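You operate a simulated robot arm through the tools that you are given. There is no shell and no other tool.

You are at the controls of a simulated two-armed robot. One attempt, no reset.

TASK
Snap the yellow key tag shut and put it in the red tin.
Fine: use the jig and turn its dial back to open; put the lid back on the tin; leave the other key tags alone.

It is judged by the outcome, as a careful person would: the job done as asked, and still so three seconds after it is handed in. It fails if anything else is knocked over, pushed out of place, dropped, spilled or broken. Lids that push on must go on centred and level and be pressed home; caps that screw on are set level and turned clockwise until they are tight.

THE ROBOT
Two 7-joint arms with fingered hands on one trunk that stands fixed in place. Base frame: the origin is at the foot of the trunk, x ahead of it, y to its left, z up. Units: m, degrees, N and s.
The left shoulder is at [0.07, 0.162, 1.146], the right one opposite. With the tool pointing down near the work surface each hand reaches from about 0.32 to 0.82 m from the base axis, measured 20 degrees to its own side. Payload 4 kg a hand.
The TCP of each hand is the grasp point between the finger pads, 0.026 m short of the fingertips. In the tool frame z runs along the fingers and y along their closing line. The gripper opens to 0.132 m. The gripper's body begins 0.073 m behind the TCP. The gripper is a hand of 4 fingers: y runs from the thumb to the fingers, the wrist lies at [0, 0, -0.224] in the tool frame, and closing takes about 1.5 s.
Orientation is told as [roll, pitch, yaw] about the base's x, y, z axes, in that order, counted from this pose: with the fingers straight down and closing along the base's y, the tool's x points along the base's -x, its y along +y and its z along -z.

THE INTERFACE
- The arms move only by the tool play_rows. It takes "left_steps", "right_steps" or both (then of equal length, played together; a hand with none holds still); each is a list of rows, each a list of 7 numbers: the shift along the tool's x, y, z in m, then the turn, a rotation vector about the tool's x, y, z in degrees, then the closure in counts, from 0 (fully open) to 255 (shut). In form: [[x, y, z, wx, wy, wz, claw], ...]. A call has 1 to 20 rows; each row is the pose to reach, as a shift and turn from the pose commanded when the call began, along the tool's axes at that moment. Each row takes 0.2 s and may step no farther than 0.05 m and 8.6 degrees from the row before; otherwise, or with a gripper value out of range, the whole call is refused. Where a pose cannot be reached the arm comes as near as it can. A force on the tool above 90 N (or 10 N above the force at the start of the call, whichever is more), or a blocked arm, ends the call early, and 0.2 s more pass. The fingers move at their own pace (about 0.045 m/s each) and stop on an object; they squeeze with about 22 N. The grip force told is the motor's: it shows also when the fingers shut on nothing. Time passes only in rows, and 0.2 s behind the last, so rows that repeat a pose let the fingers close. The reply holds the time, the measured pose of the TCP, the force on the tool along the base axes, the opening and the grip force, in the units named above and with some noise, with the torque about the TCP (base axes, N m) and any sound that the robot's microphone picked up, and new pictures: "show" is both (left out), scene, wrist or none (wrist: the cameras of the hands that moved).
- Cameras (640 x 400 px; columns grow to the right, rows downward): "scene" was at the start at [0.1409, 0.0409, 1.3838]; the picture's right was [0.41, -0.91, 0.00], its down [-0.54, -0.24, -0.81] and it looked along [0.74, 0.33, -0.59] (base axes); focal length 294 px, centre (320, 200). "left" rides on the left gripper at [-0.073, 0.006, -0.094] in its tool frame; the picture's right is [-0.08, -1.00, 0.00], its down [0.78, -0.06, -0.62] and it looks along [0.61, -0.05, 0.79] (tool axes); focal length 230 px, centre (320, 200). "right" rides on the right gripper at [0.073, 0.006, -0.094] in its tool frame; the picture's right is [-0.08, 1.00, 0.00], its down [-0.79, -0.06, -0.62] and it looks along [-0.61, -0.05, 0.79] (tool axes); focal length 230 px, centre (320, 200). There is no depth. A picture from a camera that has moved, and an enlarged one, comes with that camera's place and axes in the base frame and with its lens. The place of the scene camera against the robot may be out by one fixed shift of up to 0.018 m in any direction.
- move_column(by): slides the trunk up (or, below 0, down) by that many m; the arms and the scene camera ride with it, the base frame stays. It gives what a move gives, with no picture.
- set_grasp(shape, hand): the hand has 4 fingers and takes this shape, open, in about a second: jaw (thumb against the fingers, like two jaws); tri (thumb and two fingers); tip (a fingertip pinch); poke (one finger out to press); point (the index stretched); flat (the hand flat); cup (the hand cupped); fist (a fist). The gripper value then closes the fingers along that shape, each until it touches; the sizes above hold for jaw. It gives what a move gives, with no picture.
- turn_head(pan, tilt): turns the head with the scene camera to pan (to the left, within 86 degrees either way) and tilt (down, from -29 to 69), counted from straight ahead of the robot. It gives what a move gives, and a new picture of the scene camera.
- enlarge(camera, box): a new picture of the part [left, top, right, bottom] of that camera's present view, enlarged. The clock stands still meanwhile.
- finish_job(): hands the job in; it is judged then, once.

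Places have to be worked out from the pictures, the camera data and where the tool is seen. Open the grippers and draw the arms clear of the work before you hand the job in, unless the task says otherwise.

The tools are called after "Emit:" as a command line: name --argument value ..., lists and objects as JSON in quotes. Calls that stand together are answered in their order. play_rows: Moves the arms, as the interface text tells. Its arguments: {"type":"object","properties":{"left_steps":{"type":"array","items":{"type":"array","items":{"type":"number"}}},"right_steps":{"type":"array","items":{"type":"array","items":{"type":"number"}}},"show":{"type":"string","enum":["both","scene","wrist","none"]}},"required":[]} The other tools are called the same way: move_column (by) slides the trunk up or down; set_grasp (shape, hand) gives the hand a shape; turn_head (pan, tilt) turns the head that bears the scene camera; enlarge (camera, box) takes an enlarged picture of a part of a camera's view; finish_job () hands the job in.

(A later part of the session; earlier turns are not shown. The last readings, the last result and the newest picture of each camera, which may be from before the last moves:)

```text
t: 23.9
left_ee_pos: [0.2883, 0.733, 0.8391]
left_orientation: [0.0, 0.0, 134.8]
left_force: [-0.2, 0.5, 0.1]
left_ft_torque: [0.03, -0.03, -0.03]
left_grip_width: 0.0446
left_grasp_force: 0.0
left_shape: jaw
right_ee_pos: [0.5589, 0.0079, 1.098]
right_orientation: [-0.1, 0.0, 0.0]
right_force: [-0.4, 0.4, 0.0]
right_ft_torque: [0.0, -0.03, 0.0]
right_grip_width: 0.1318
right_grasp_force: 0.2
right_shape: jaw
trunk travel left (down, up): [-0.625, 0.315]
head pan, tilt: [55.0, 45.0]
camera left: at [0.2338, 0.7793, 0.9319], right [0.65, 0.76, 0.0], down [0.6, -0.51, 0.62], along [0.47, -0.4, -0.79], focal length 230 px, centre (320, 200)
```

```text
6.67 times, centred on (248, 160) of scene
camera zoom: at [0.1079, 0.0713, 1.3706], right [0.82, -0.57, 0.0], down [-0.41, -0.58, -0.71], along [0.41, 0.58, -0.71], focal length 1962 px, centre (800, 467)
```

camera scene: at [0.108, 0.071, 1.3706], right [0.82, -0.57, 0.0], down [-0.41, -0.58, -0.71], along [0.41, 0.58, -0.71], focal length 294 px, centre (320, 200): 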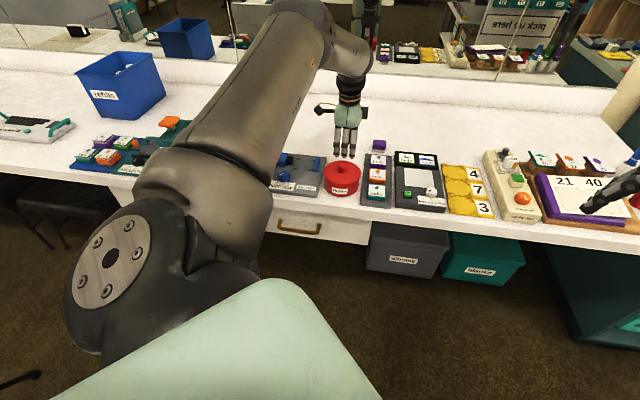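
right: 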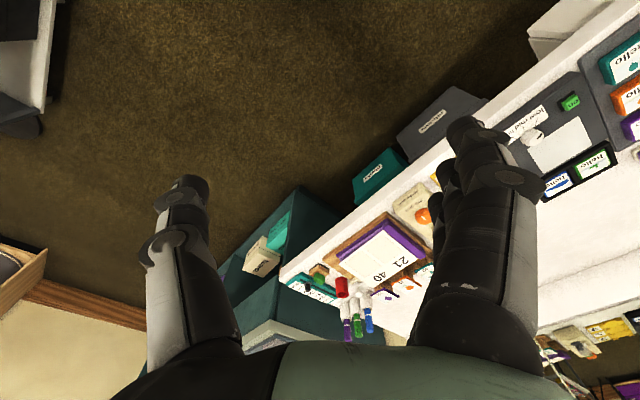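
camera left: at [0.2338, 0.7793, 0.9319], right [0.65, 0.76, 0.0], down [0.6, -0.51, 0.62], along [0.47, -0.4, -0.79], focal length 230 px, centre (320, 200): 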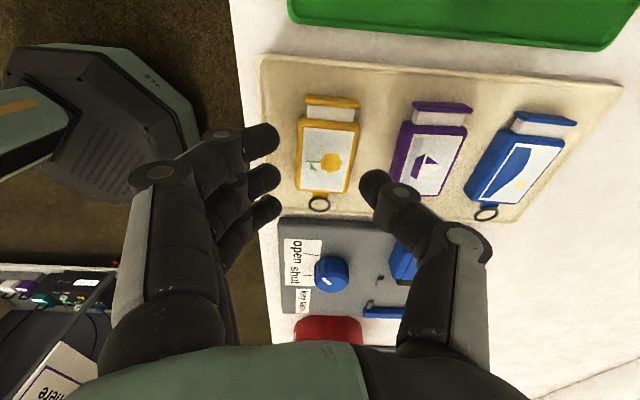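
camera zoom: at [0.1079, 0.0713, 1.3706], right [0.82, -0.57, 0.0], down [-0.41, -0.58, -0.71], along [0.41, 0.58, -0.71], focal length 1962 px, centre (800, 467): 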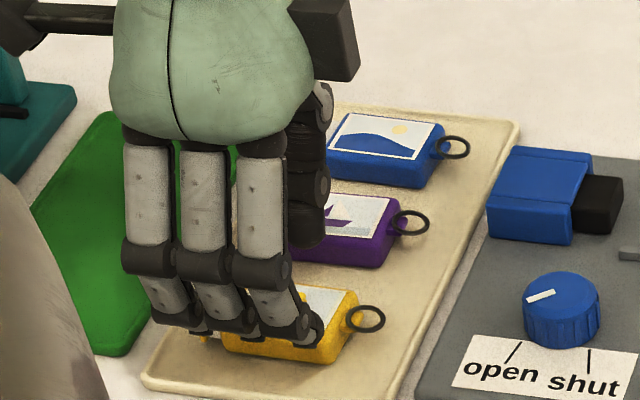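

From the two heights the tag top is at about z≈0.803, with the tag about 3 mm off the TCP axis toward the thumb. I'll nudge the hand by (−3, −1.8) mm, go down to z≈0.820 and look again.

Emit:
play_rows --left_steps '[[-0.003, -0.0018, 0.0, 0, 0, 0, 170], [-0.003, -0.0018, 0.009, 0, 0, 0, 170], [-0.003, -0.0018, 0.018, 0, 0, 0, 170], [-0.003, -0.0018, 0.018, 0, 0, 0, 170]]' --show "wrist"

Emit:
enlarge --camera "left" --box '[200, 70, 440, 220]'

Emit:
enlarge --camera "scene" --box '[210, 145, 274, 185]'

```text
t: 24.9
left_ee_pos: [0.287, 0.7365, 0.8198]
left_orientation: [0.0, -0.1, 135.0]
left_force: [-0.8, 0.2, 0.0]
left_ft_torque: [0.02, 0.03, 0.01]
left_grip_width: 0.0446
left_grasp_force: 0.0
left_shape: jaw
right_ee_pos: [0.5581, 0.0064, 1.0982]
right_orientation: [0.0, -0.1, 0.1]
right_force: [-0.1, 0.5, -0.6]
right_ft_torque: [-0.05, -0.01, -0.01]
right_grip_width: 0.1317
right_grasp_force: 0.0
right_shape: jaw
trunk travel left (down, up): [-0.625, 0.315]
head pan, tilt: [55.0, 45.0]
camera left: at [0.2325, 0.7834, 0.9138], right [0.65, 0.76, 0.0], down [0.6, -0.51, 0.62], along [0.47, -0.4, -0.79], focal length 230 px, centre (320, 200)
```

left: 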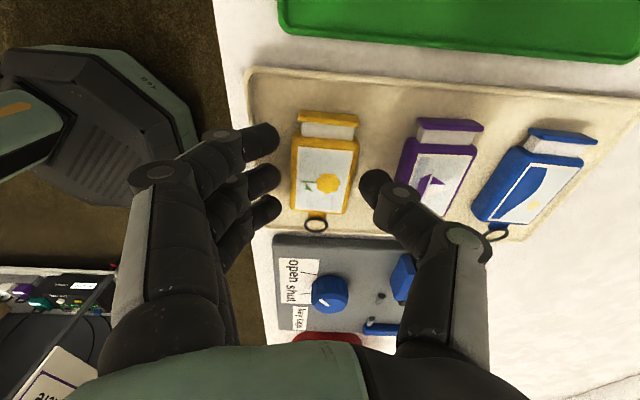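

```text
2.67 times, centred on (320, 145) of left
camera zoom: at [0.2325, 0.7834, 0.9138], right [0.65, 0.76, 0.0], down [0.6, -0.51, 0.62], along [0.47, -0.4, -0.79], focal length 614 px, centre (320, 347)
```

zoom: 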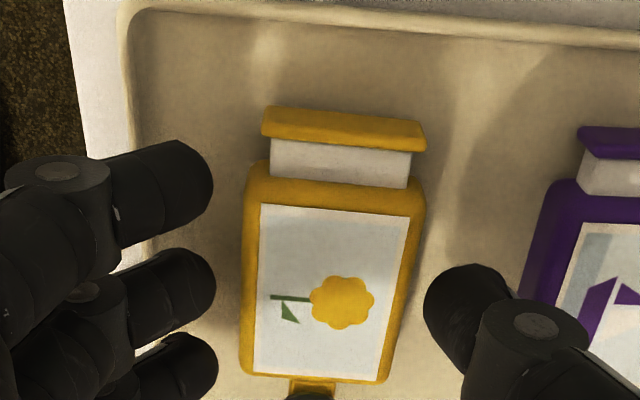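

```text
10.00 times, centred on (242, 165) of scene
camera zoom: at [0.1078, 0.0712, 1.3706], right [0.82, -0.57, 0.0], down [-0.41, -0.58, -0.71], along [0.41, 0.58, -0.71], focal length 2944 px, centre (1100, 550)
```

zoom: 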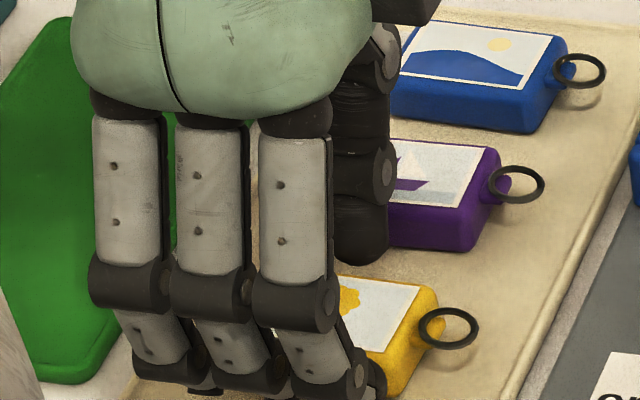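

The tag is centred under the TCP within 1 mm, with its top at z≈0.8035. I'll lower 8 mm, so the fingertips sit about 7 mm above the tray, and close on it.

Emit:
play_rows --left_steps '[[0, -0.001, 0.004, 0, 0, -0.6, 170], [0, -0.001, 0.008, 0, 0, -0.6, 170], [0, -0.001, 0.008, 0, 0, -0.6, 200], [0, -0.001, 0.008, 0, 0, -0.6, 230], [0, -0.001, 0.008, 0, 0, -0.6, 255], [0, -0.001, 0.008, 0, 0, -0.6, 255], [0, -0.001, 0.008, 0, 0, -0.6, 255]]' --show "wrist"

Emit:
enlarge --camera "left" --box '[200, 70, 440, 220]'

Emit:
enlarge --camera "scene" --box '[210, 150, 274, 190]'

```text
t: 26.5
left_ee_pos: [0.2876, 0.7368, 0.8121]
left_orientation: [0.2, 0.2, 135.6]
left_force: [0.3, -0.9, 0.3]
left_ft_torque: [-0.01, -0.02, 0.03]
left_grip_width: 0.0328
left_grasp_force: 22.1
left_shape: jaw
right_ee_pos: [0.5582, 0.0087, 1.0979]
right_orientation: [0.0, 0.0, 0.0]
right_force: [0.0, -0.1, 0.3]
right_ft_torque: [-0.02, 0.03, 0.05]
right_grip_width: 0.1317
right_grasp_force: 0.0
right_shape: jaw
trunk travel left (down, up): [-0.625, 0.315]
head pan, tilt: [55.0, 45.0]
camera left: at [0.2319, 0.7831, 0.9052], right [0.64, 0.77, 0.0], down [0.6, -0.51, 0.62], along [0.47, -0.4, -0.79], focal length 230 px, centre (320, 200)
```

left: 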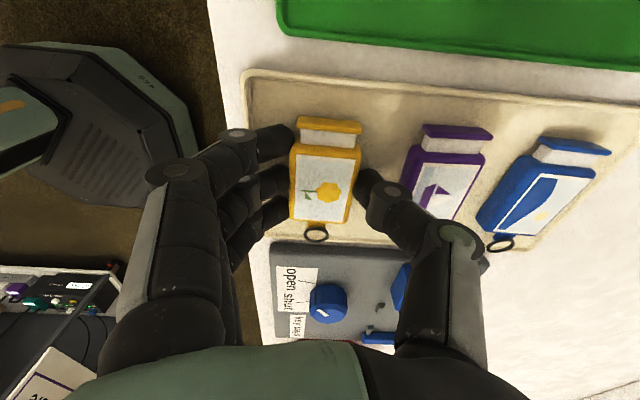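

```text
2.67 times, centred on (320, 145) of left
camera zoom: at [0.2319, 0.7831, 0.9052], right [0.64, 0.77, 0.0], down [0.6, -0.51, 0.62], along [0.47, -0.4, -0.79], focal length 614 px, centre (320, 347)
```

zoom: 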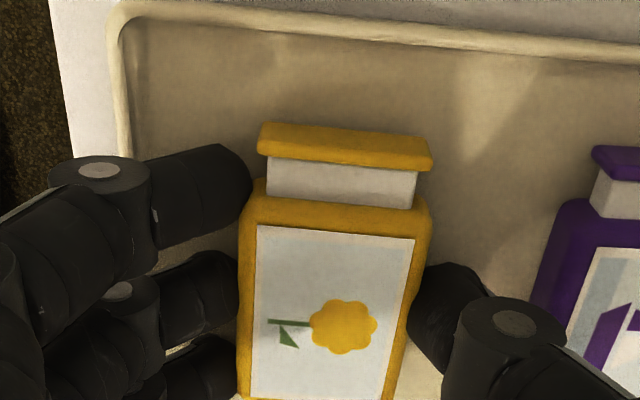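

```text
10.00 times, centred on (242, 170) of scene
camera zoom: at [0.1079, 0.0715, 1.3706], right [0.82, -0.57, 0.0], down [-0.41, -0.58, -0.71], along [0.41, 0.58, -0.71], focal length 2944 px, centre (1100, 500)
```

zoom: 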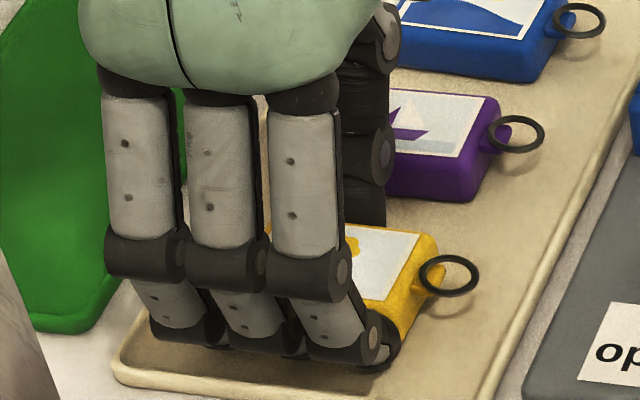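

The tag is held (33 mm wide, 22 N). I'll lift it straight up by 7 cm.

Emit:
play_rows --left_steps '[[0, 0, -0.01, 0, 0, 0, 255], [0, 0, -0.03, 0, 0, 0, 255], [0, 0, -0.05, 0, 0, 0, 255], [0, 0, -0.07, 0, 0, 0, 255], [0, 0, -0.07, 0, 0, 0, 255]]' --show "wrist"

Emit:
enlarge --camera "left" --box '[200, 70, 440, 220]'

Emit:
enlarge --camera "scene" --box '[200, 120, 296, 180]'

```text
t: 27.7
left_ee_pos: [0.2878, 0.7338, 0.8796]
left_orientation: [0.1, -0.1, 135.6]
left_force: [0.6, 0.0, -1.5]
left_ft_torque: [-0.01, 0.0, 0.03]
left_grip_width: 0.0326
left_grasp_force: 21.8
left_shape: jaw
right_ee_pos: [0.5592, 0.0089, 1.0978]
right_orientation: [-0.1, -0.1, -0.1]
right_force: [-0.3, 0.2, -0.4]
right_ft_torque: [0.02, -0.04, 0.01]
right_grip_width: 0.1318
right_grasp_force: 0.0
right_shape: jaw
trunk travel left (down, up): [-0.625, 0.315]
head pan, tilt: [55.0, 45.0]
camera left: at [0.2317, 0.7805, 0.9735], right [0.64, 0.77, 0.0], down [0.6, -0.51, 0.62], along [0.47, -0.4, -0.79], focal length 230 px, centre (320, 200)
```

left: 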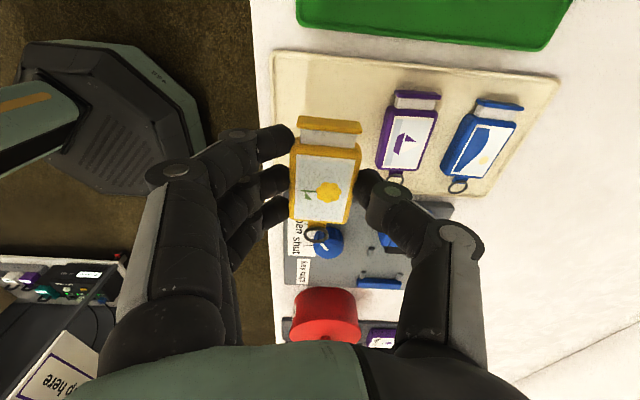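

```text
2.67 times, centred on (320, 145) of left
camera zoom: at [0.2317, 0.7805, 0.9735], right [0.64, 0.77, 0.0], down [0.6, -0.51, 0.62], along [0.47, -0.4, -0.79], focal length 614 px, centre (320, 347)
```

zoom: 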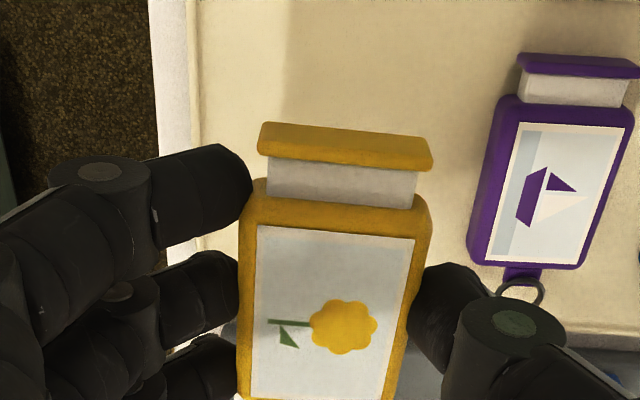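

```text
6.67 times, centred on (248, 150) of scene
camera zoom: at [0.108, 0.0719, 1.3706], right [0.82, -0.57, 0.0], down [-0.41, -0.58, -0.71], along [0.41, 0.58, -0.71], focal length 1962 px, centre (800, 533)
```

zoom: 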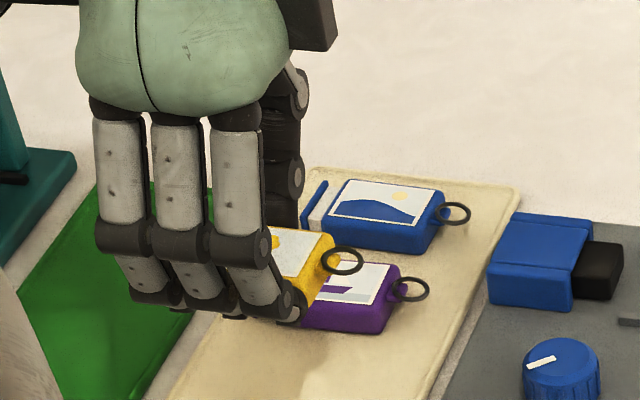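

The tag is steady in the hand; its body spans about −25 to +24 mm along the tool and the cap reaches −37 mm. I work out the stop bar's face at (0.494, 0.668) and the ram at (0.446, 0.716), so I'll carry the tag to hover at (0.4735, 0.686).

Emit:
play_rows --left_steps '[[0.033, -0.019, 0, 0, 0, 0, 255], [0.066, -0.038, 0, 0, 0, 0, 255], [0.1, -0.057, 0, 0, 0, -0.4, 255], [0.133, -0.076, 0, 0, 0, -0.4, 255], [0.1661, -0.0957, 0.005, 0, 0, -0.4, 255], [0.1661, -0.0957, 0.02, 0, 0, -0.4, 255], [0.1661, -0.0957, 0.02, 0, 0, -0.4, 255]]' --show "wrist"

Emit:
enlarge --camera "left" --box '[200, 90, 440, 240]'

Emit:
enlarge --camera "scene" --box '[258, 130, 338, 180]'

```text
t: 29.3
left_ee_pos: [0.4732, 0.686, 0.8613]
left_orientation: [0.0, 0.0, 135.9]
left_force: [-0.3, -0.5, 0.3]
left_ft_torque: [0.0, 0.0, 0.02]
left_grip_width: 0.0326
left_grasp_force: 21.3
left_shape: jaw
right_ee_pos: [0.5595, 0.0073, 1.0977]
right_orientation: [-0.1, 0.1, 0.0]
right_force: [-0.1, -0.1, -0.1]
right_ft_torque: [0.01, -0.04, -0.03]
right_grip_width: 0.1316
right_grasp_force: 0.0
right_shape: jaw
trunk travel left (down, up): [-0.625, 0.315]
head pan, tilt: [55.0, 45.0]
camera left: at [0.4174, 0.7328, 0.9553], right [0.64, 0.77, 0.0], down [0.61, -0.5, 0.62], along [0.48, -0.39, -0.79], focal length 230 px, centre (320, 200)
```

left: 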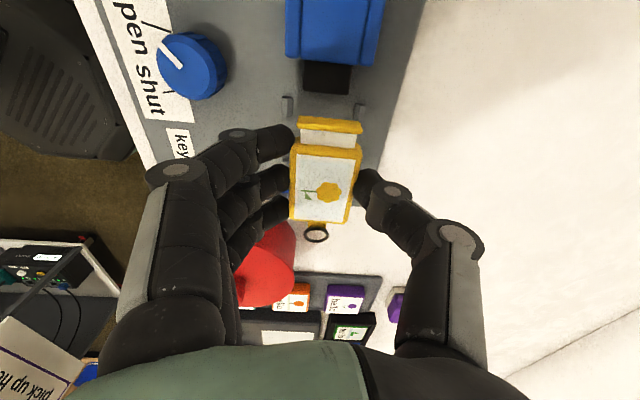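

```text
2.67 times, centred on (320, 165) of left
camera zoom: at [0.4174, 0.7328, 0.9553], right [0.64, 0.77, 0.0], down [0.61, -0.5, 0.62], along [0.48, -0.39, -0.79], focal length 614 px, centre (320, 293)
```

zoom: 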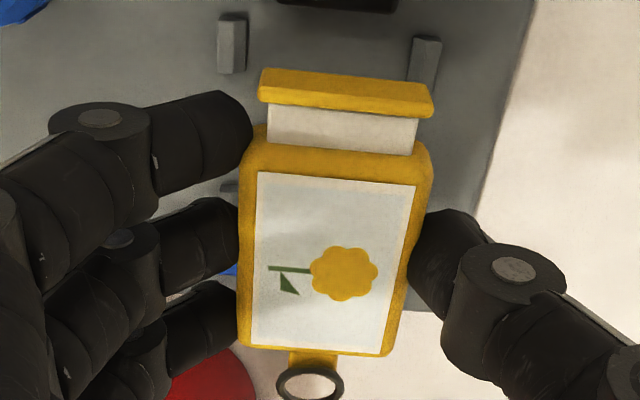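

```text
8.00 times, centred on (298, 155) of scene
camera zoom: at [0.1081, 0.071, 1.3706], right [0.82, -0.57, 0.0], down [-0.41, -0.58, -0.71], along [0.41, 0.58, -0.71], focal length 2355 px, centre (496, 560)
```

zoom: 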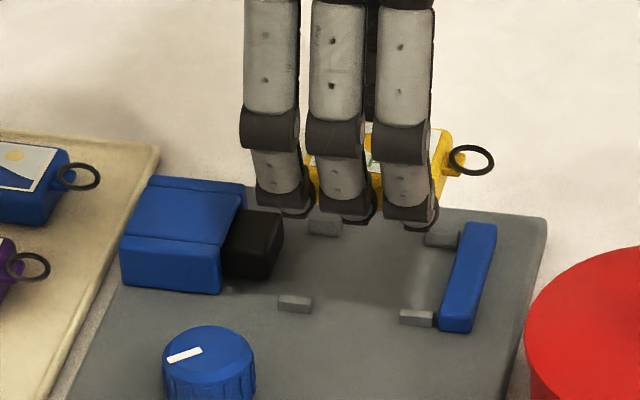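

The held tag lines up with the posts (lateral error about 1 mm, angle under 0.5°), with about a 3 mm gap to the stop and 5 mm to the ram. I'll lower it gently until it touches the plate.

Emit:
play_rows --left_steps '[[0, 0, 0.01, 0, 0, 0, 255], [0, 0, 0.02, 0, 0, 0, 255], [0, 0, 0.028, 0, 0, 0, 255], [0, 0, 0.032, 0, 0, 0, 255], [0, 0, 0.032, 0, 0, 0, 255]]' --show "wrist"

Emit:
enlarge --camera "left" --box '[200, 70, 440, 220]'

Emit:
enlarge --camera "scene" --box '[258, 135, 338, 185]'

```text
t: 30.5
left_ee_pos: [0.4738, 0.6892, 0.8303]
left_orientation: [0.0, 0.0, 136.0]
left_force: [-0.5, -0.1, 0.7]
left_ft_torque: [0.0, -0.01, 0.02]
left_grip_width: 0.0323
left_grasp_force: 21.7
left_shape: jaw
right_ee_pos: [0.5579, 0.0074, 1.0979]
right_orientation: [-0.1, 0.0, 0.0]
right_force: [0.6, -0.5, -0.1]
right_ft_torque: [0.01, -0.02, -0.01]
right_grip_width: 0.132
right_grasp_force: 0.1
right_shape: jaw
trunk travel left (down, up): [-0.625, 0.315]
head pan, tilt: [55.0, 45.0]
camera left: at [0.4175, 0.7346, 0.9239], right [0.64, 0.77, 0.0], down [0.61, -0.5, 0.62], along [0.48, -0.39, -0.79], focal length 230 px, centre (320, 200)
```

left: 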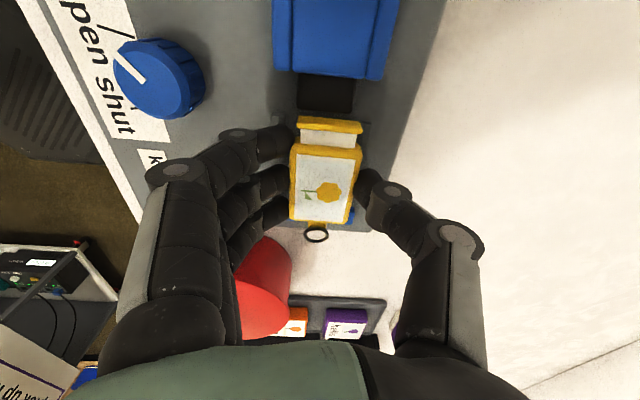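

```text
2.67 times, centred on (320, 145) of left
camera zoom: at [0.4175, 0.7346, 0.9239], right [0.64, 0.77, 0.0], down [0.61, -0.5, 0.62], along [0.48, -0.39, -0.79], focal length 614 px, centre (320, 347)
```

zoom: 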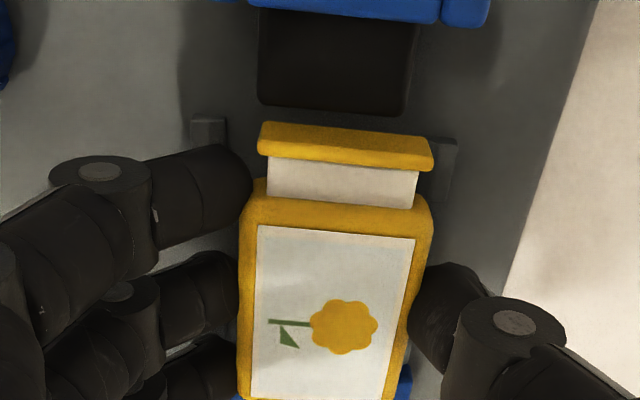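

```text
8.00 times, centred on (298, 160) of scene
camera zoom: at [0.1079, 0.0714, 1.3706], right [0.82, -0.57, 0.0], down [-0.41, -0.58, -0.71], along [0.41, 0.58, -0.71], focal length 2355 px, centre (496, 520)
```

zoom: 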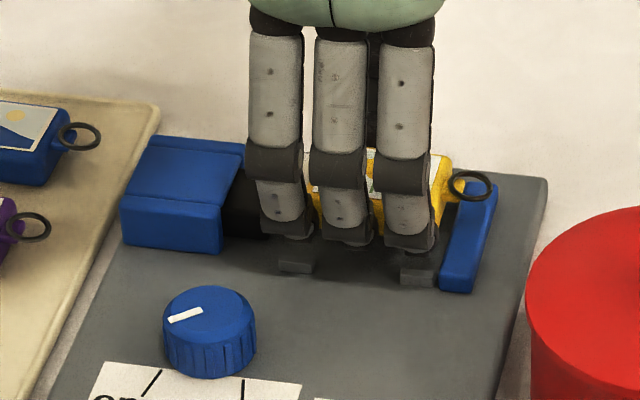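

At z=0.830 the jig centre appears about 2 mm to the +y side and the stop a little closer than thought. I'll shift by (−1.5, +2) mm and continue down in small steps until contact.

Emit:
play_rows --left_steps '[[-0.0015, 0.002, 0.0, 0, 0, 0, 255], [-0.0015, 0.002, 0.004, 0, 0, 0, 255], [-0.0015, 0.002, 0.007, 0, 0, 0, 255], [-0.0015, 0.002, 0.009, 0, 0, 0, 255], [-0.0015, 0.002, 0.009, 0, 0, 0, 255]]' --show "wrist"

Emit:
enlarge --camera "left" --box '[200, 70, 440, 220]'

Emit:
enlarge --camera "scene" --box '[266, 143, 330, 183]'

```text
t: 31.7
left_ee_pos: [0.472, 0.6877, 0.823]
left_orientation: [-0.1, 0.2, 135.9]
left_force: [2.2, 1.9, 8.1]
left_ft_torque: [-0.09, 0.12, -0.02]
left_grip_width: 0.033
left_grasp_force: 22.2
left_shape: jaw
right_ee_pos: [0.5586, 0.0078, 1.0988]
right_orientation: [-0.1, 0.0, 0.0]
right_force: [0.7, 0.0, 0.1]
right_ft_torque: [-0.02, 0.04, 0.0]
right_grip_width: 0.1318
right_grasp_force: 0.1
right_shape: jaw
trunk travel left (down, up): [-0.625, 0.315]
head pan, tilt: [55.0, 45.0]
camera left: at [0.4151, 0.734, 0.9162], right [0.64, 0.77, 0.0], down [0.61, -0.5, 0.62], along [0.48, -0.39, -0.79], focal length 230 px, centre (320, 200)
```

left: 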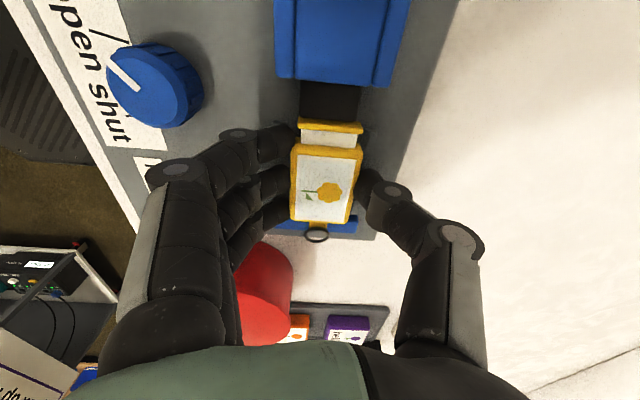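

```text
2.67 times, centred on (320, 145) of left
camera zoom: at [0.4151, 0.734, 0.9162], right [0.64, 0.77, 0.0], down [0.61, -0.5, 0.62], along [0.48, -0.39, -0.79], focal length 614 px, centre (320, 347)
```

zoom: 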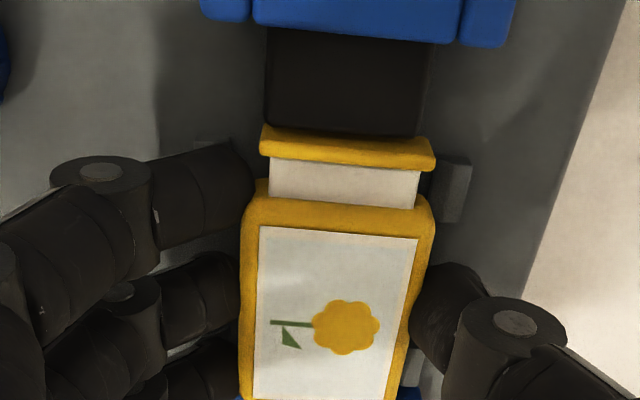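

```text
10.00 times, centred on (298, 163) of scene
camera zoom: at [0.1073, 0.0705, 1.3708], right [0.82, -0.57, 0.0], down [-0.41, -0.58, -0.71], along [0.41, 0.58, -0.71], focal length 2944 px, centre (540, 570)
```

zoom: 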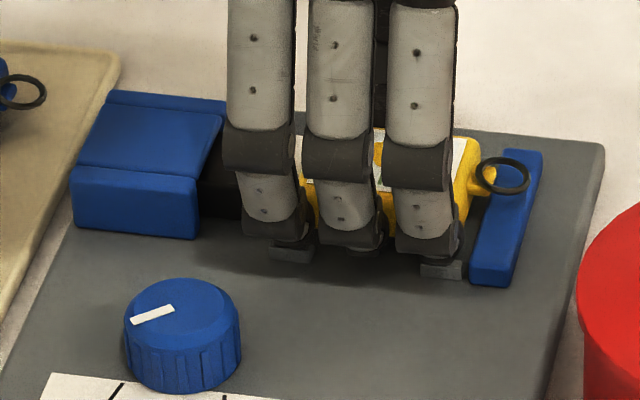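

The vertical force of about 8 N acts about 28 mm toward the finger side, so the outer fingertips are resting on the low posts while the tag hangs just above the plate between them. I'll relieve the force, shift 1 mm toward the stop and open gently to let it settle the last few millimetres.

Emit:
play_rows --left_steps '[[0.0005, 0, -0.0015, 0, 0, 0, 255], [0.001, 0, -0.002, 0, 0, 0, 255], [0.001, 0, -0.002, 0, 0, 0, 185], [0.001, 0, -0.002, 0, 0, 0, 175], [0.001, 0, -0.002, 0, 0, 0, 165], [0.001, 0, -0.002, 0, 0, 0, 165], [0.001, 0, -0.002, 0, 0, 0, 165]]' --show "wrist"

Emit:
enlarge --camera "left" --box '[200, 70, 440, 220]'

Emit:
enlarge --camera "scene" --box '[266, 143, 330, 183]'

```text
t: 33.3
left_ee_pos: [0.4711, 0.6876, 0.8239]
left_orientation: [0.1, 0.0, 136.0]
left_force: [0.2, -0.3, 0.3]
left_ft_torque: [0.02, 0.01, 0.0]
left_grip_width: 0.0462
left_grasp_force: 0.1
left_shape: jaw
right_ee_pos: [0.5589, 0.0076, 1.0992]
right_orientation: [0.1, 0.0, 0.0]
right_force: [0.8, -0.5, -0.7]
right_ft_torque: [-0.02, 0.03, 0.02]
right_grip_width: 0.1317
right_grasp_force: 0.1
right_shape: jaw
trunk travel left (down, up): [-0.625, 0.315]
head pan, tilt: [55.0, 45.0]
camera left: at [0.4154, 0.7337, 0.917], right [0.64, 0.77, 0.0], down [0.61, -0.5, 0.62], along [0.47, -0.39, -0.79], focal length 230 px, centre (320, 200)
```

left: 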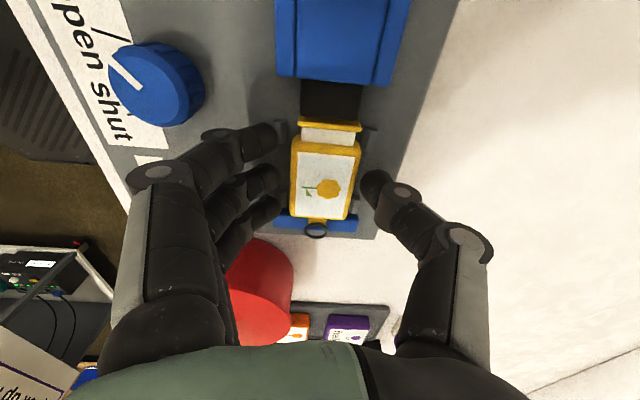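

```text
2.67 times, centred on (320, 145) of left
camera zoom: at [0.4154, 0.7337, 0.917], right [0.64, 0.77, 0.0], down [0.61, -0.5, 0.62], along [0.47, -0.39, -0.79], focal length 614 px, centre (320, 347)
```

zoom: 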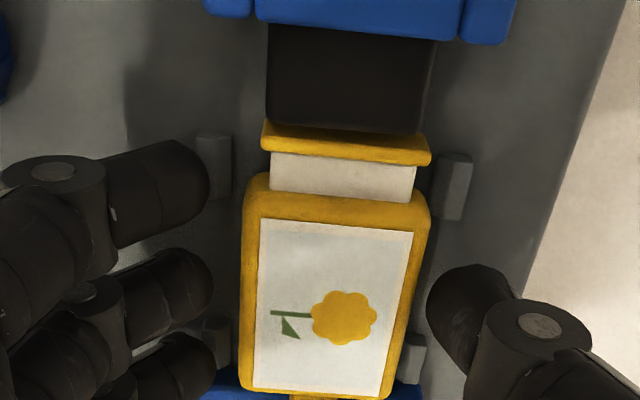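

```text
10.00 times, centred on (298, 163) of scene
camera zoom: at [0.1078, 0.0713, 1.3706], right [0.82, -0.57, 0.0], down [-0.41, -0.58, -0.71], along [0.41, 0.58, -0.71], focal length 2944 px, centre (540, 570)
```

zoom: 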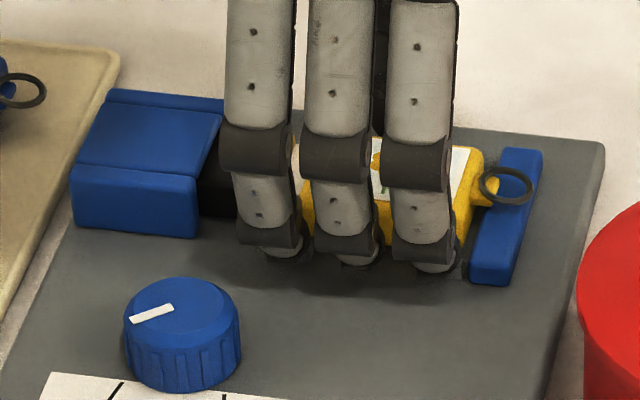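

The tag has dropped into the seat between the posts, touching near the ram and the stop. I'll open slightly more and raise the hand straight up to check.

Emit:
play_rows --left_steps '[[0, 0, -0.005, 0, 0, 0, 150], [0, 0, -0.02, 0, 0, 0, 140], [0, 0, -0.04, 0, 0, 0, 120], [0, 0, -0.06, 0, 0, 0, 80], [0, 0, -0.08, 0, 0, 0, 0], [0, 0, -0.08, 0, 0, 0, 0]]' --show "wrist"

Emit:
enlarge --camera "left" --box '[200, 20, 440, 170]'

Emit:
enlarge --camera "scene" --box '[266, 143, 330, 183]'

```text
t: 34.7
left_ee_pos: [0.471, 0.6851, 0.9024]
left_orientation: [0.2, 0.0, 135.9]
left_force: [0.1, 0.2, -0.9]
left_ft_torque: [-0.01, 0.04, 0.01]
left_grip_width: 0.1317
left_grasp_force: 0.0
left_shape: jaw
right_ee_pos: [0.5588, 0.0076, 1.0978]
right_orientation: [-0.2, 0.0, -0.1]
right_force: [-0.3, 0.4, -0.8]
right_ft_torque: [0.02, 0.02, 0.0]
right_grip_width: 0.1321
right_grasp_force: 0.1
right_shape: jaw
trunk travel left (down, up): [-0.625, 0.315]
head pan, tilt: [55.0, 45.0]
camera left: at [0.416, 0.7318, 0.9973], right [0.64, 0.77, 0.0], down [0.61, -0.5, 0.62], along [0.47, -0.39, -0.79], focal length 230 px, centre (320, 200)
```

left: 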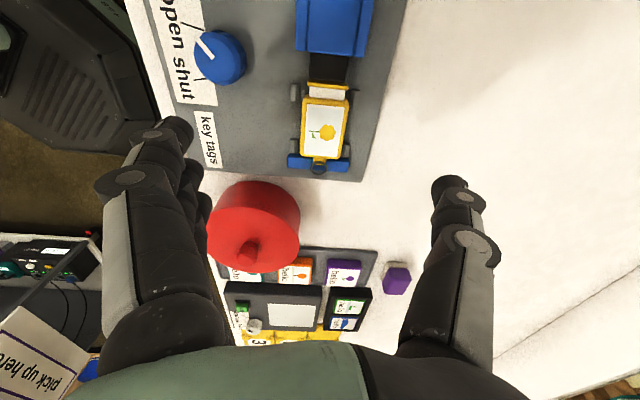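

```text
2.67 times, centred on (320, 95) of left
camera zoom: at [0.416, 0.7318, 0.9973], right [0.64, 0.77, 0.0], down [0.61, -0.5, 0.62], along [0.47, -0.39, -0.79], focal length 614 px, centre (320, 480)
```

zoom: 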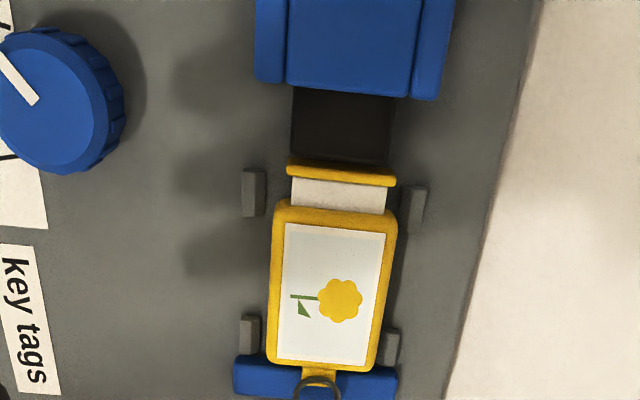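

```text
10.00 times, centred on (298, 163) of scene
camera zoom: at [0.1082, 0.0718, 1.3706], right [0.82, -0.57, 0.0], down [-0.41, -0.58, -0.71], along [0.41, 0.58, -0.71], focal length 2944 px, centre (540, 570)
```

zoom: 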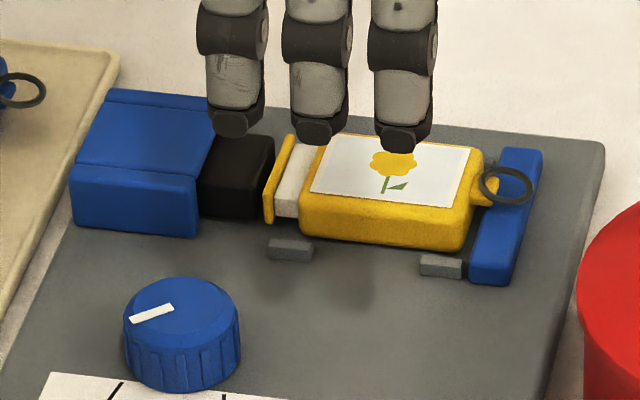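

The tag is neatly seated: cap facing the ram, body between the posts, ring over the stop. Next I move over the dial, yawing to about 48° so I can then turn it up to about 80° toward "shut".

Emit:
play_rows --left_steps '[[-0.004, 0.006, -0.01, 0, 0, 8, 0], [-0.009, 0.013, -0.01, 0, 0, 16, 0], [-0.013, 0.02, -0.01, 0, 0, 24, 0], [-0.018, 0.027, -0.01, 0, 0, 32, 0], [-0.022, 0.033, -0.01, 0, 0, 40, 0], [-0.027, 0.04, -0.01, 0, 0, 48, 0], [-0.031, 0.047, -0.01, 0, 0, 56, 0], [-0.035, 0.053, -0.01, 0, 0, 64, 0], [-0.04, 0.06, -0.01, 0, 0, 72, 0], [-0.044, 0.067, -0.01, 0, 0, 80, 0], [-0.0485, 0.0735, 0, 0, 0, 87.9, 0], [-0.0485, 0.0735, 0, 0, 0, 87.9, 0]]' --show "wrist"

Emit:
enlarge --camera "left" --box '[220, 40, 460, 190]'

```text
t: 37.3
left_ee_pos: [0.3858, 0.6653, 0.9039]
left_orientation: [-0.1, 0.0, 48.0]
left_force: [0.0, 0.0, 0.9]
left_ft_torque: [-0.02, 0.01, -0.02]
left_grip_width: 0.1318
left_grasp_force: 0.1
left_shape: jaw
right_ee_pos: [0.5595, 0.0071, 1.098]
right_orientation: [0.0, -0.1, 0.0]
right_force: [0.5, 0.3, -0.3]
right_ft_torque: [-0.01, 0.01, 0.0]
right_grip_width: 0.1319
right_grasp_force: 0.1
right_shape: jaw
trunk travel left (down, up): [-0.625, 0.315]
head pan, tilt: [55.0, 45.0]
camera left: at [0.4306, 0.7234, 0.9967], right [0.79, -0.61, 0.0], down [-0.48, -0.62, 0.62], along [-0.38, -0.49, -0.79], focal length 230 px, centre (320, 200)
```

left: 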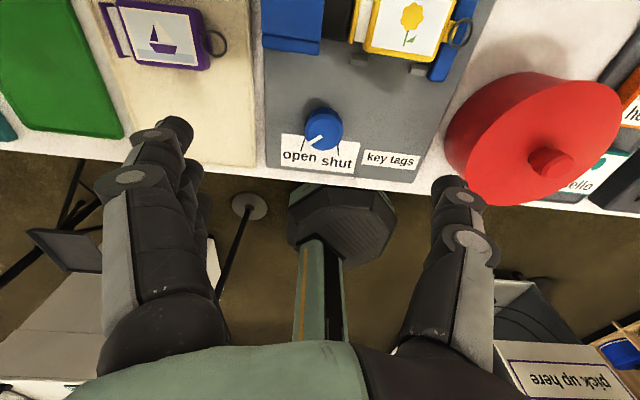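

```text
2.67 times, centred on (340, 115) of left
camera zoom: at [0.4306, 0.7234, 0.9967], right [0.79, -0.61, 0.0], down [-0.48, -0.62, 0.62], along [-0.38, -0.49, -0.79], focal length 614 px, centre (267, 427)
```

zoom: 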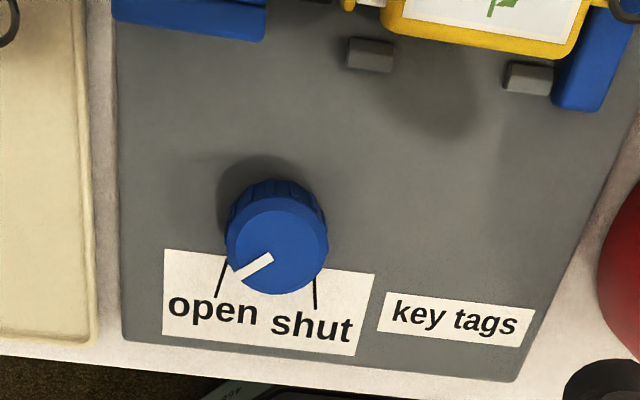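

The dial's top centre is about (−2, −4) mm from the TCP axis, the pointer is at "open", and "shut" lies about 80–90° counter-clockwise from above. I'll yaw to 42°, centre on the dial and descend partway with the fingers at 60 mm.

Emit:
play_rows --left_steps '[[-0.001, -0.002, 0.01, 0, 0, 3, 100], [-0.002, -0.0037, 0.025, 0, 0, 6, 139], [-0.002, -0.0037, 0.04, 0, 0, 6, 139], [-0.002, -0.0037, 0.052, 0, 0, 6, 139], [-0.002, -0.0037, 0.052, 0, 0, 6, 139]]' --show "wrist"

Emit:
enlarge --camera "left" --box '[200, 70, 440, 220]'

Emit:
enlarge --camera "scene" --box '[250, 140, 330, 190]'

```text
t: 38.5
left_ee_pos: [0.389, 0.6665, 0.8521]
left_orientation: [0.0, 0.0, 42.0]
left_force: [0.5, -0.3, -0.3]
left_ft_torque: [-0.01, 0.01, 0.01]
left_grip_width: 0.0609
left_grasp_force: 0.1
left_shape: jaw
right_ee_pos: [0.5575, 0.0069, 1.0984]
right_orientation: [0.0, 0.0, 0.0]
right_force: [-0.5, 0.1, -0.5]
right_ft_torque: [0.0, 0.0, 0.01]
right_grip_width: 0.1316
right_grasp_force: 0.1
right_shape: jaw
trunk travel left (down, up): [-0.625, 0.315]
head pan, tilt: [55.0, 45.0]
camera left: at [0.4412, 0.7184, 0.9454], right [0.73, -0.69, 0.0], down [-0.54, -0.57, 0.62], along [-0.42, -0.45, -0.79], focal length 230 px, centre (320, 200)
```

left: 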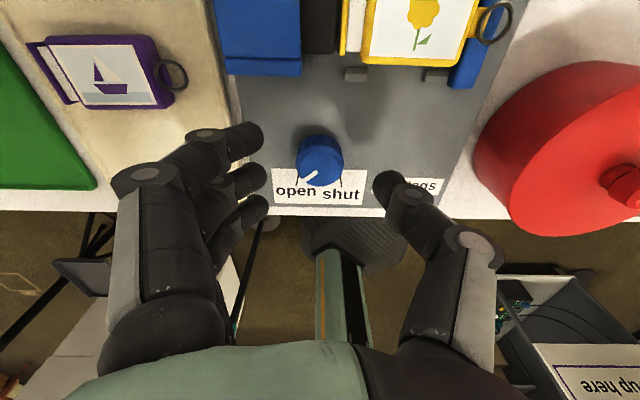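

```text
2.67 times, centred on (320, 145) of left
camera zoom: at [0.4412, 0.7184, 0.9454], right [0.73, -0.69, 0.0], down [-0.54, -0.57, 0.62], along [-0.42, -0.45, -0.79], focal length 614 px, centre (320, 347)
```

zoom: 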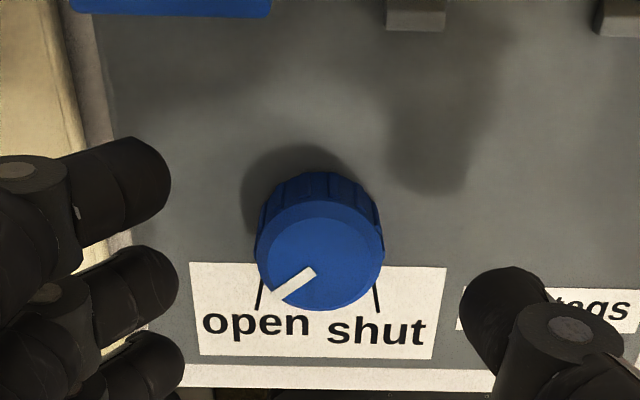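

```text
8.00 times, centred on (290, 165) of scene
camera zoom: at [0.1077, 0.0711, 1.3707], right [0.82, -0.57, 0.0], down [-0.41, -0.58, -0.71], along [0.41, 0.58, -0.71], focal length 2355 px, centre (560, 480)
```

zoom: 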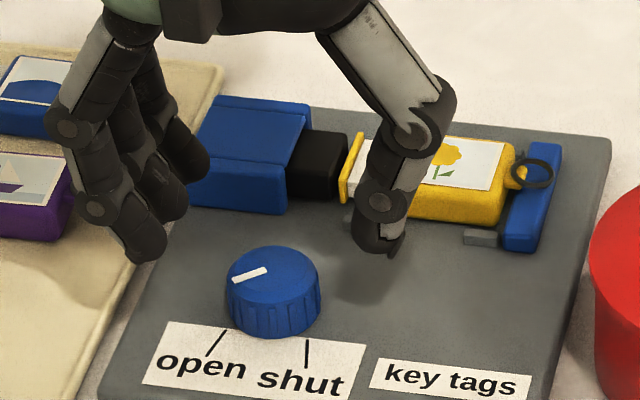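

The dial is centred under the TCP within about 1 mm. I'll descend to z≈0.820 and close on it.

Emit:
play_rows --left_steps '[[0.001, 0, 0.012, 0, 0, 0, 139], [0.001, 0, 0.024, 0, 0, 0, 139], [0.001, 0, 0.032, 0, 0, 0, 139], [0.001, 0, 0.032, 0, 0, 0, 180], [0.001, 0, 0.032, 0, 0, 0, 220], [0.001, 0, 0.032, 0, 0, 0, 255], [0.001, 0, 0.032, 0, 0, 0, 255], [0.001, 0, 0.032, 0, 0, 0, 255]]' --show "both"

Emit:
enlarge --camera "left" --box '[200, 90, 440, 240]'

Emit:
enlarge --camera "scene" --box '[250, 140, 330, 190]'

```text
t: 40.3
left_ee_pos: [0.3905, 0.6639, 0.8198]
left_orientation: [-0.1, 0.2, 42.0]
left_force: [0.9, -2.8, -3.0]
left_ft_torque: [-0.02, 0.0, -0.01]
left_grip_width: 0.0145
left_grasp_force: 22.3
left_shape: jaw
right_ee_pos: [0.5591, 0.0074, 1.0971]
right_orientation: [0.0, 0.0, -0.1]
right_force: [-0.5, 0.4, -0.9]
right_ft_torque: [-0.01, -0.02, -0.01]
right_grip_width: 0.1316
right_grasp_force: 0.0
right_shape: jaw
trunk travel left (down, up): [-0.625, 0.315]
head pan, tilt: [55.0, 45.0]
camera scene: at [0.1083, 0.0712, 1.3705], right [0.82, -0.57, 0.0], down [-0.41, -0.58, -0.71], along [0.41, 0.58, -0.71], focal length 294 px, centre (320, 200)
camera left: at [0.4412, 0.7166, 0.9131], right [0.72, -0.69, 0.0], down [-0.54, -0.57, 0.62], along [-0.42, -0.45, -0.79], focal length 230 px, centre (320, 200)
```

scene: 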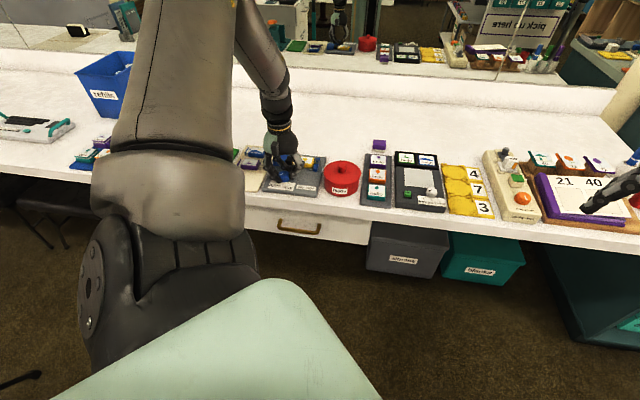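
left: 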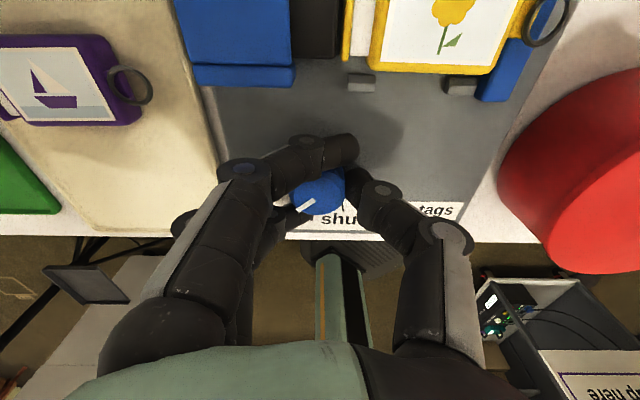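

```text
2.67 times, centred on (320, 165) of left
camera zoom: at [0.4412, 0.7166, 0.9131], right [0.72, -0.69, 0.0], down [-0.54, -0.57, 0.62], along [-0.42, -0.45, -0.79], focal length 614 px, centre (320, 293)
```

zoom: 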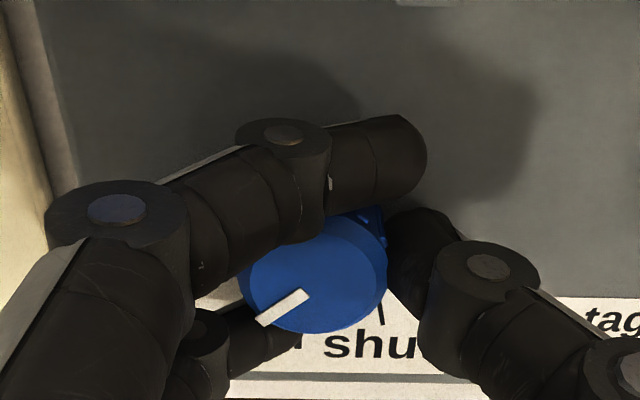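

```text
8.00 times, centred on (290, 165) of scene
camera zoom: at [0.1083, 0.0712, 1.3705], right [0.82, -0.57, 0.0], down [-0.41, -0.58, -0.71], along [0.41, 0.58, -0.71], focal length 2355 px, centre (560, 480)
```

zoom: 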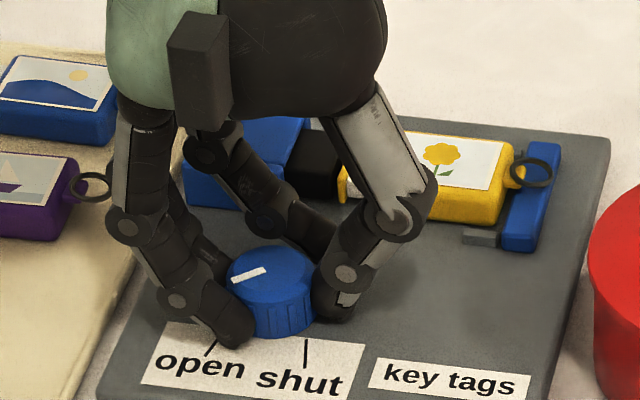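

The dial is gripped by thumb and middle finger, the other fingers wrapping around it. I'll turn it toward "shut" (yaw increasing), first by 40°, watching torque and sound.

Emit:
play_rows --left_steps '[[0, 0, 0, 0, 0, -5, 255], [0, 0, 0, 0, 0, -10, 255], [0, 0, 0, 0, 0, -15, 255], [0, 0, 0, 0, 0, -20, 255], [0, 0, 0, 0, 0, -25, 255], [0, 0, 0, 0, 0, -30, 255], [0, 0, 0, 0, 0, -35, 255], [0, 0, 0, 0, 0, -40, 255], [0, 0, 0, 0, 0, -40, 255]]' --show "both"

Emit:
enlarge --camera "left" --box '[200, 50, 440, 200]'

Emit:
enlarge --camera "scene" --box '[250, 140, 330, 190]'

```text
t: 42.3
left_ee_pos: [0.3878, 0.6653, 0.8194]
left_orientation: [0.0, 0.0, 82.2]
left_force: [3.2, 1.0, 3.6]
left_ft_torque: [0.05, 0.04, -0.06]
left_grip_width: 0.0141
left_grasp_force: 21.7
left_shape: jaw
right_ee_pos: [0.5583, 0.0085, 1.0976]
right_orientation: [-0.2, 0.0, 0.0]
right_force: [-0.4, 0.0, 0.4]
right_ft_torque: [0.01, 0.02, 0.01]
right_grip_width: 0.1319
right_grasp_force: 0.1
right_shape: jaw
trunk travel left (down, up): [-0.625, 0.315]
head pan, tilt: [55.0, 45.0]
camera scene: at [0.1082, 0.0712, 1.3706], right [0.82, -0.57, 0.0], down [-0.41, -0.58, -0.71], along [0.41, 0.58, -0.71], focal length 294 px, centre (320, 200)
camera left: at [0.3936, 0.7379, 0.9131], right [1.0, -0.06, 0.0], down [-0.05, -0.79, 0.62], along [-0.04, -0.62, -0.79], focal length 230 px, centre (320, 200)
```

scene: 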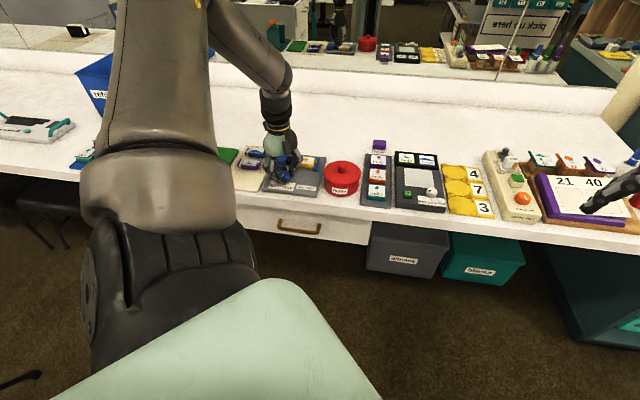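
left: 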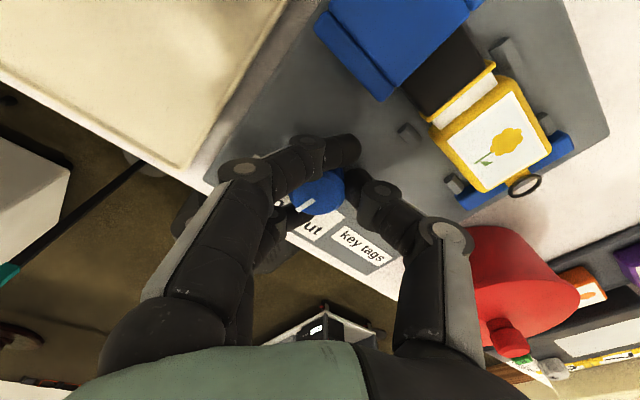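

```text
2.67 times, centred on (320, 125) of left
camera zoom: at [0.3936, 0.7379, 0.9131], right [1.0, -0.06, 0.0], down [-0.05, -0.79, 0.62], along [-0.04, -0.62, -0.79], focal length 614 px, centre (320, 400)
```

zoom: 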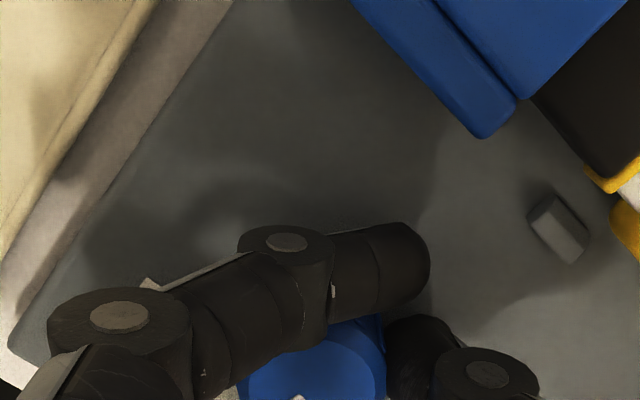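

```text
8.00 times, centred on (290, 165) of scene
camera zoom: at [0.1082, 0.0712, 1.3706], right [0.82, -0.57, 0.0], down [-0.41, -0.58, -0.71], along [0.41, 0.58, -0.71], focal length 2355 px, centre (560, 480)
```

zoom: 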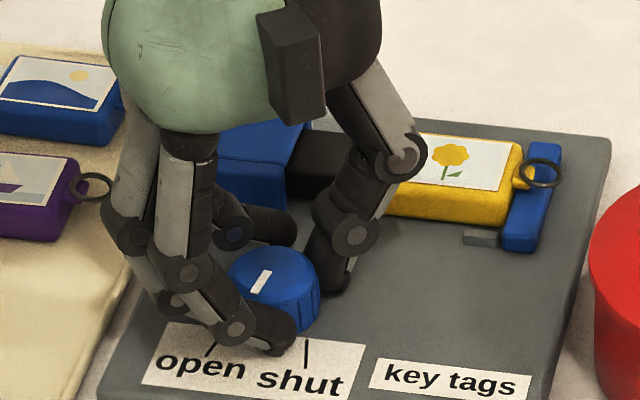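

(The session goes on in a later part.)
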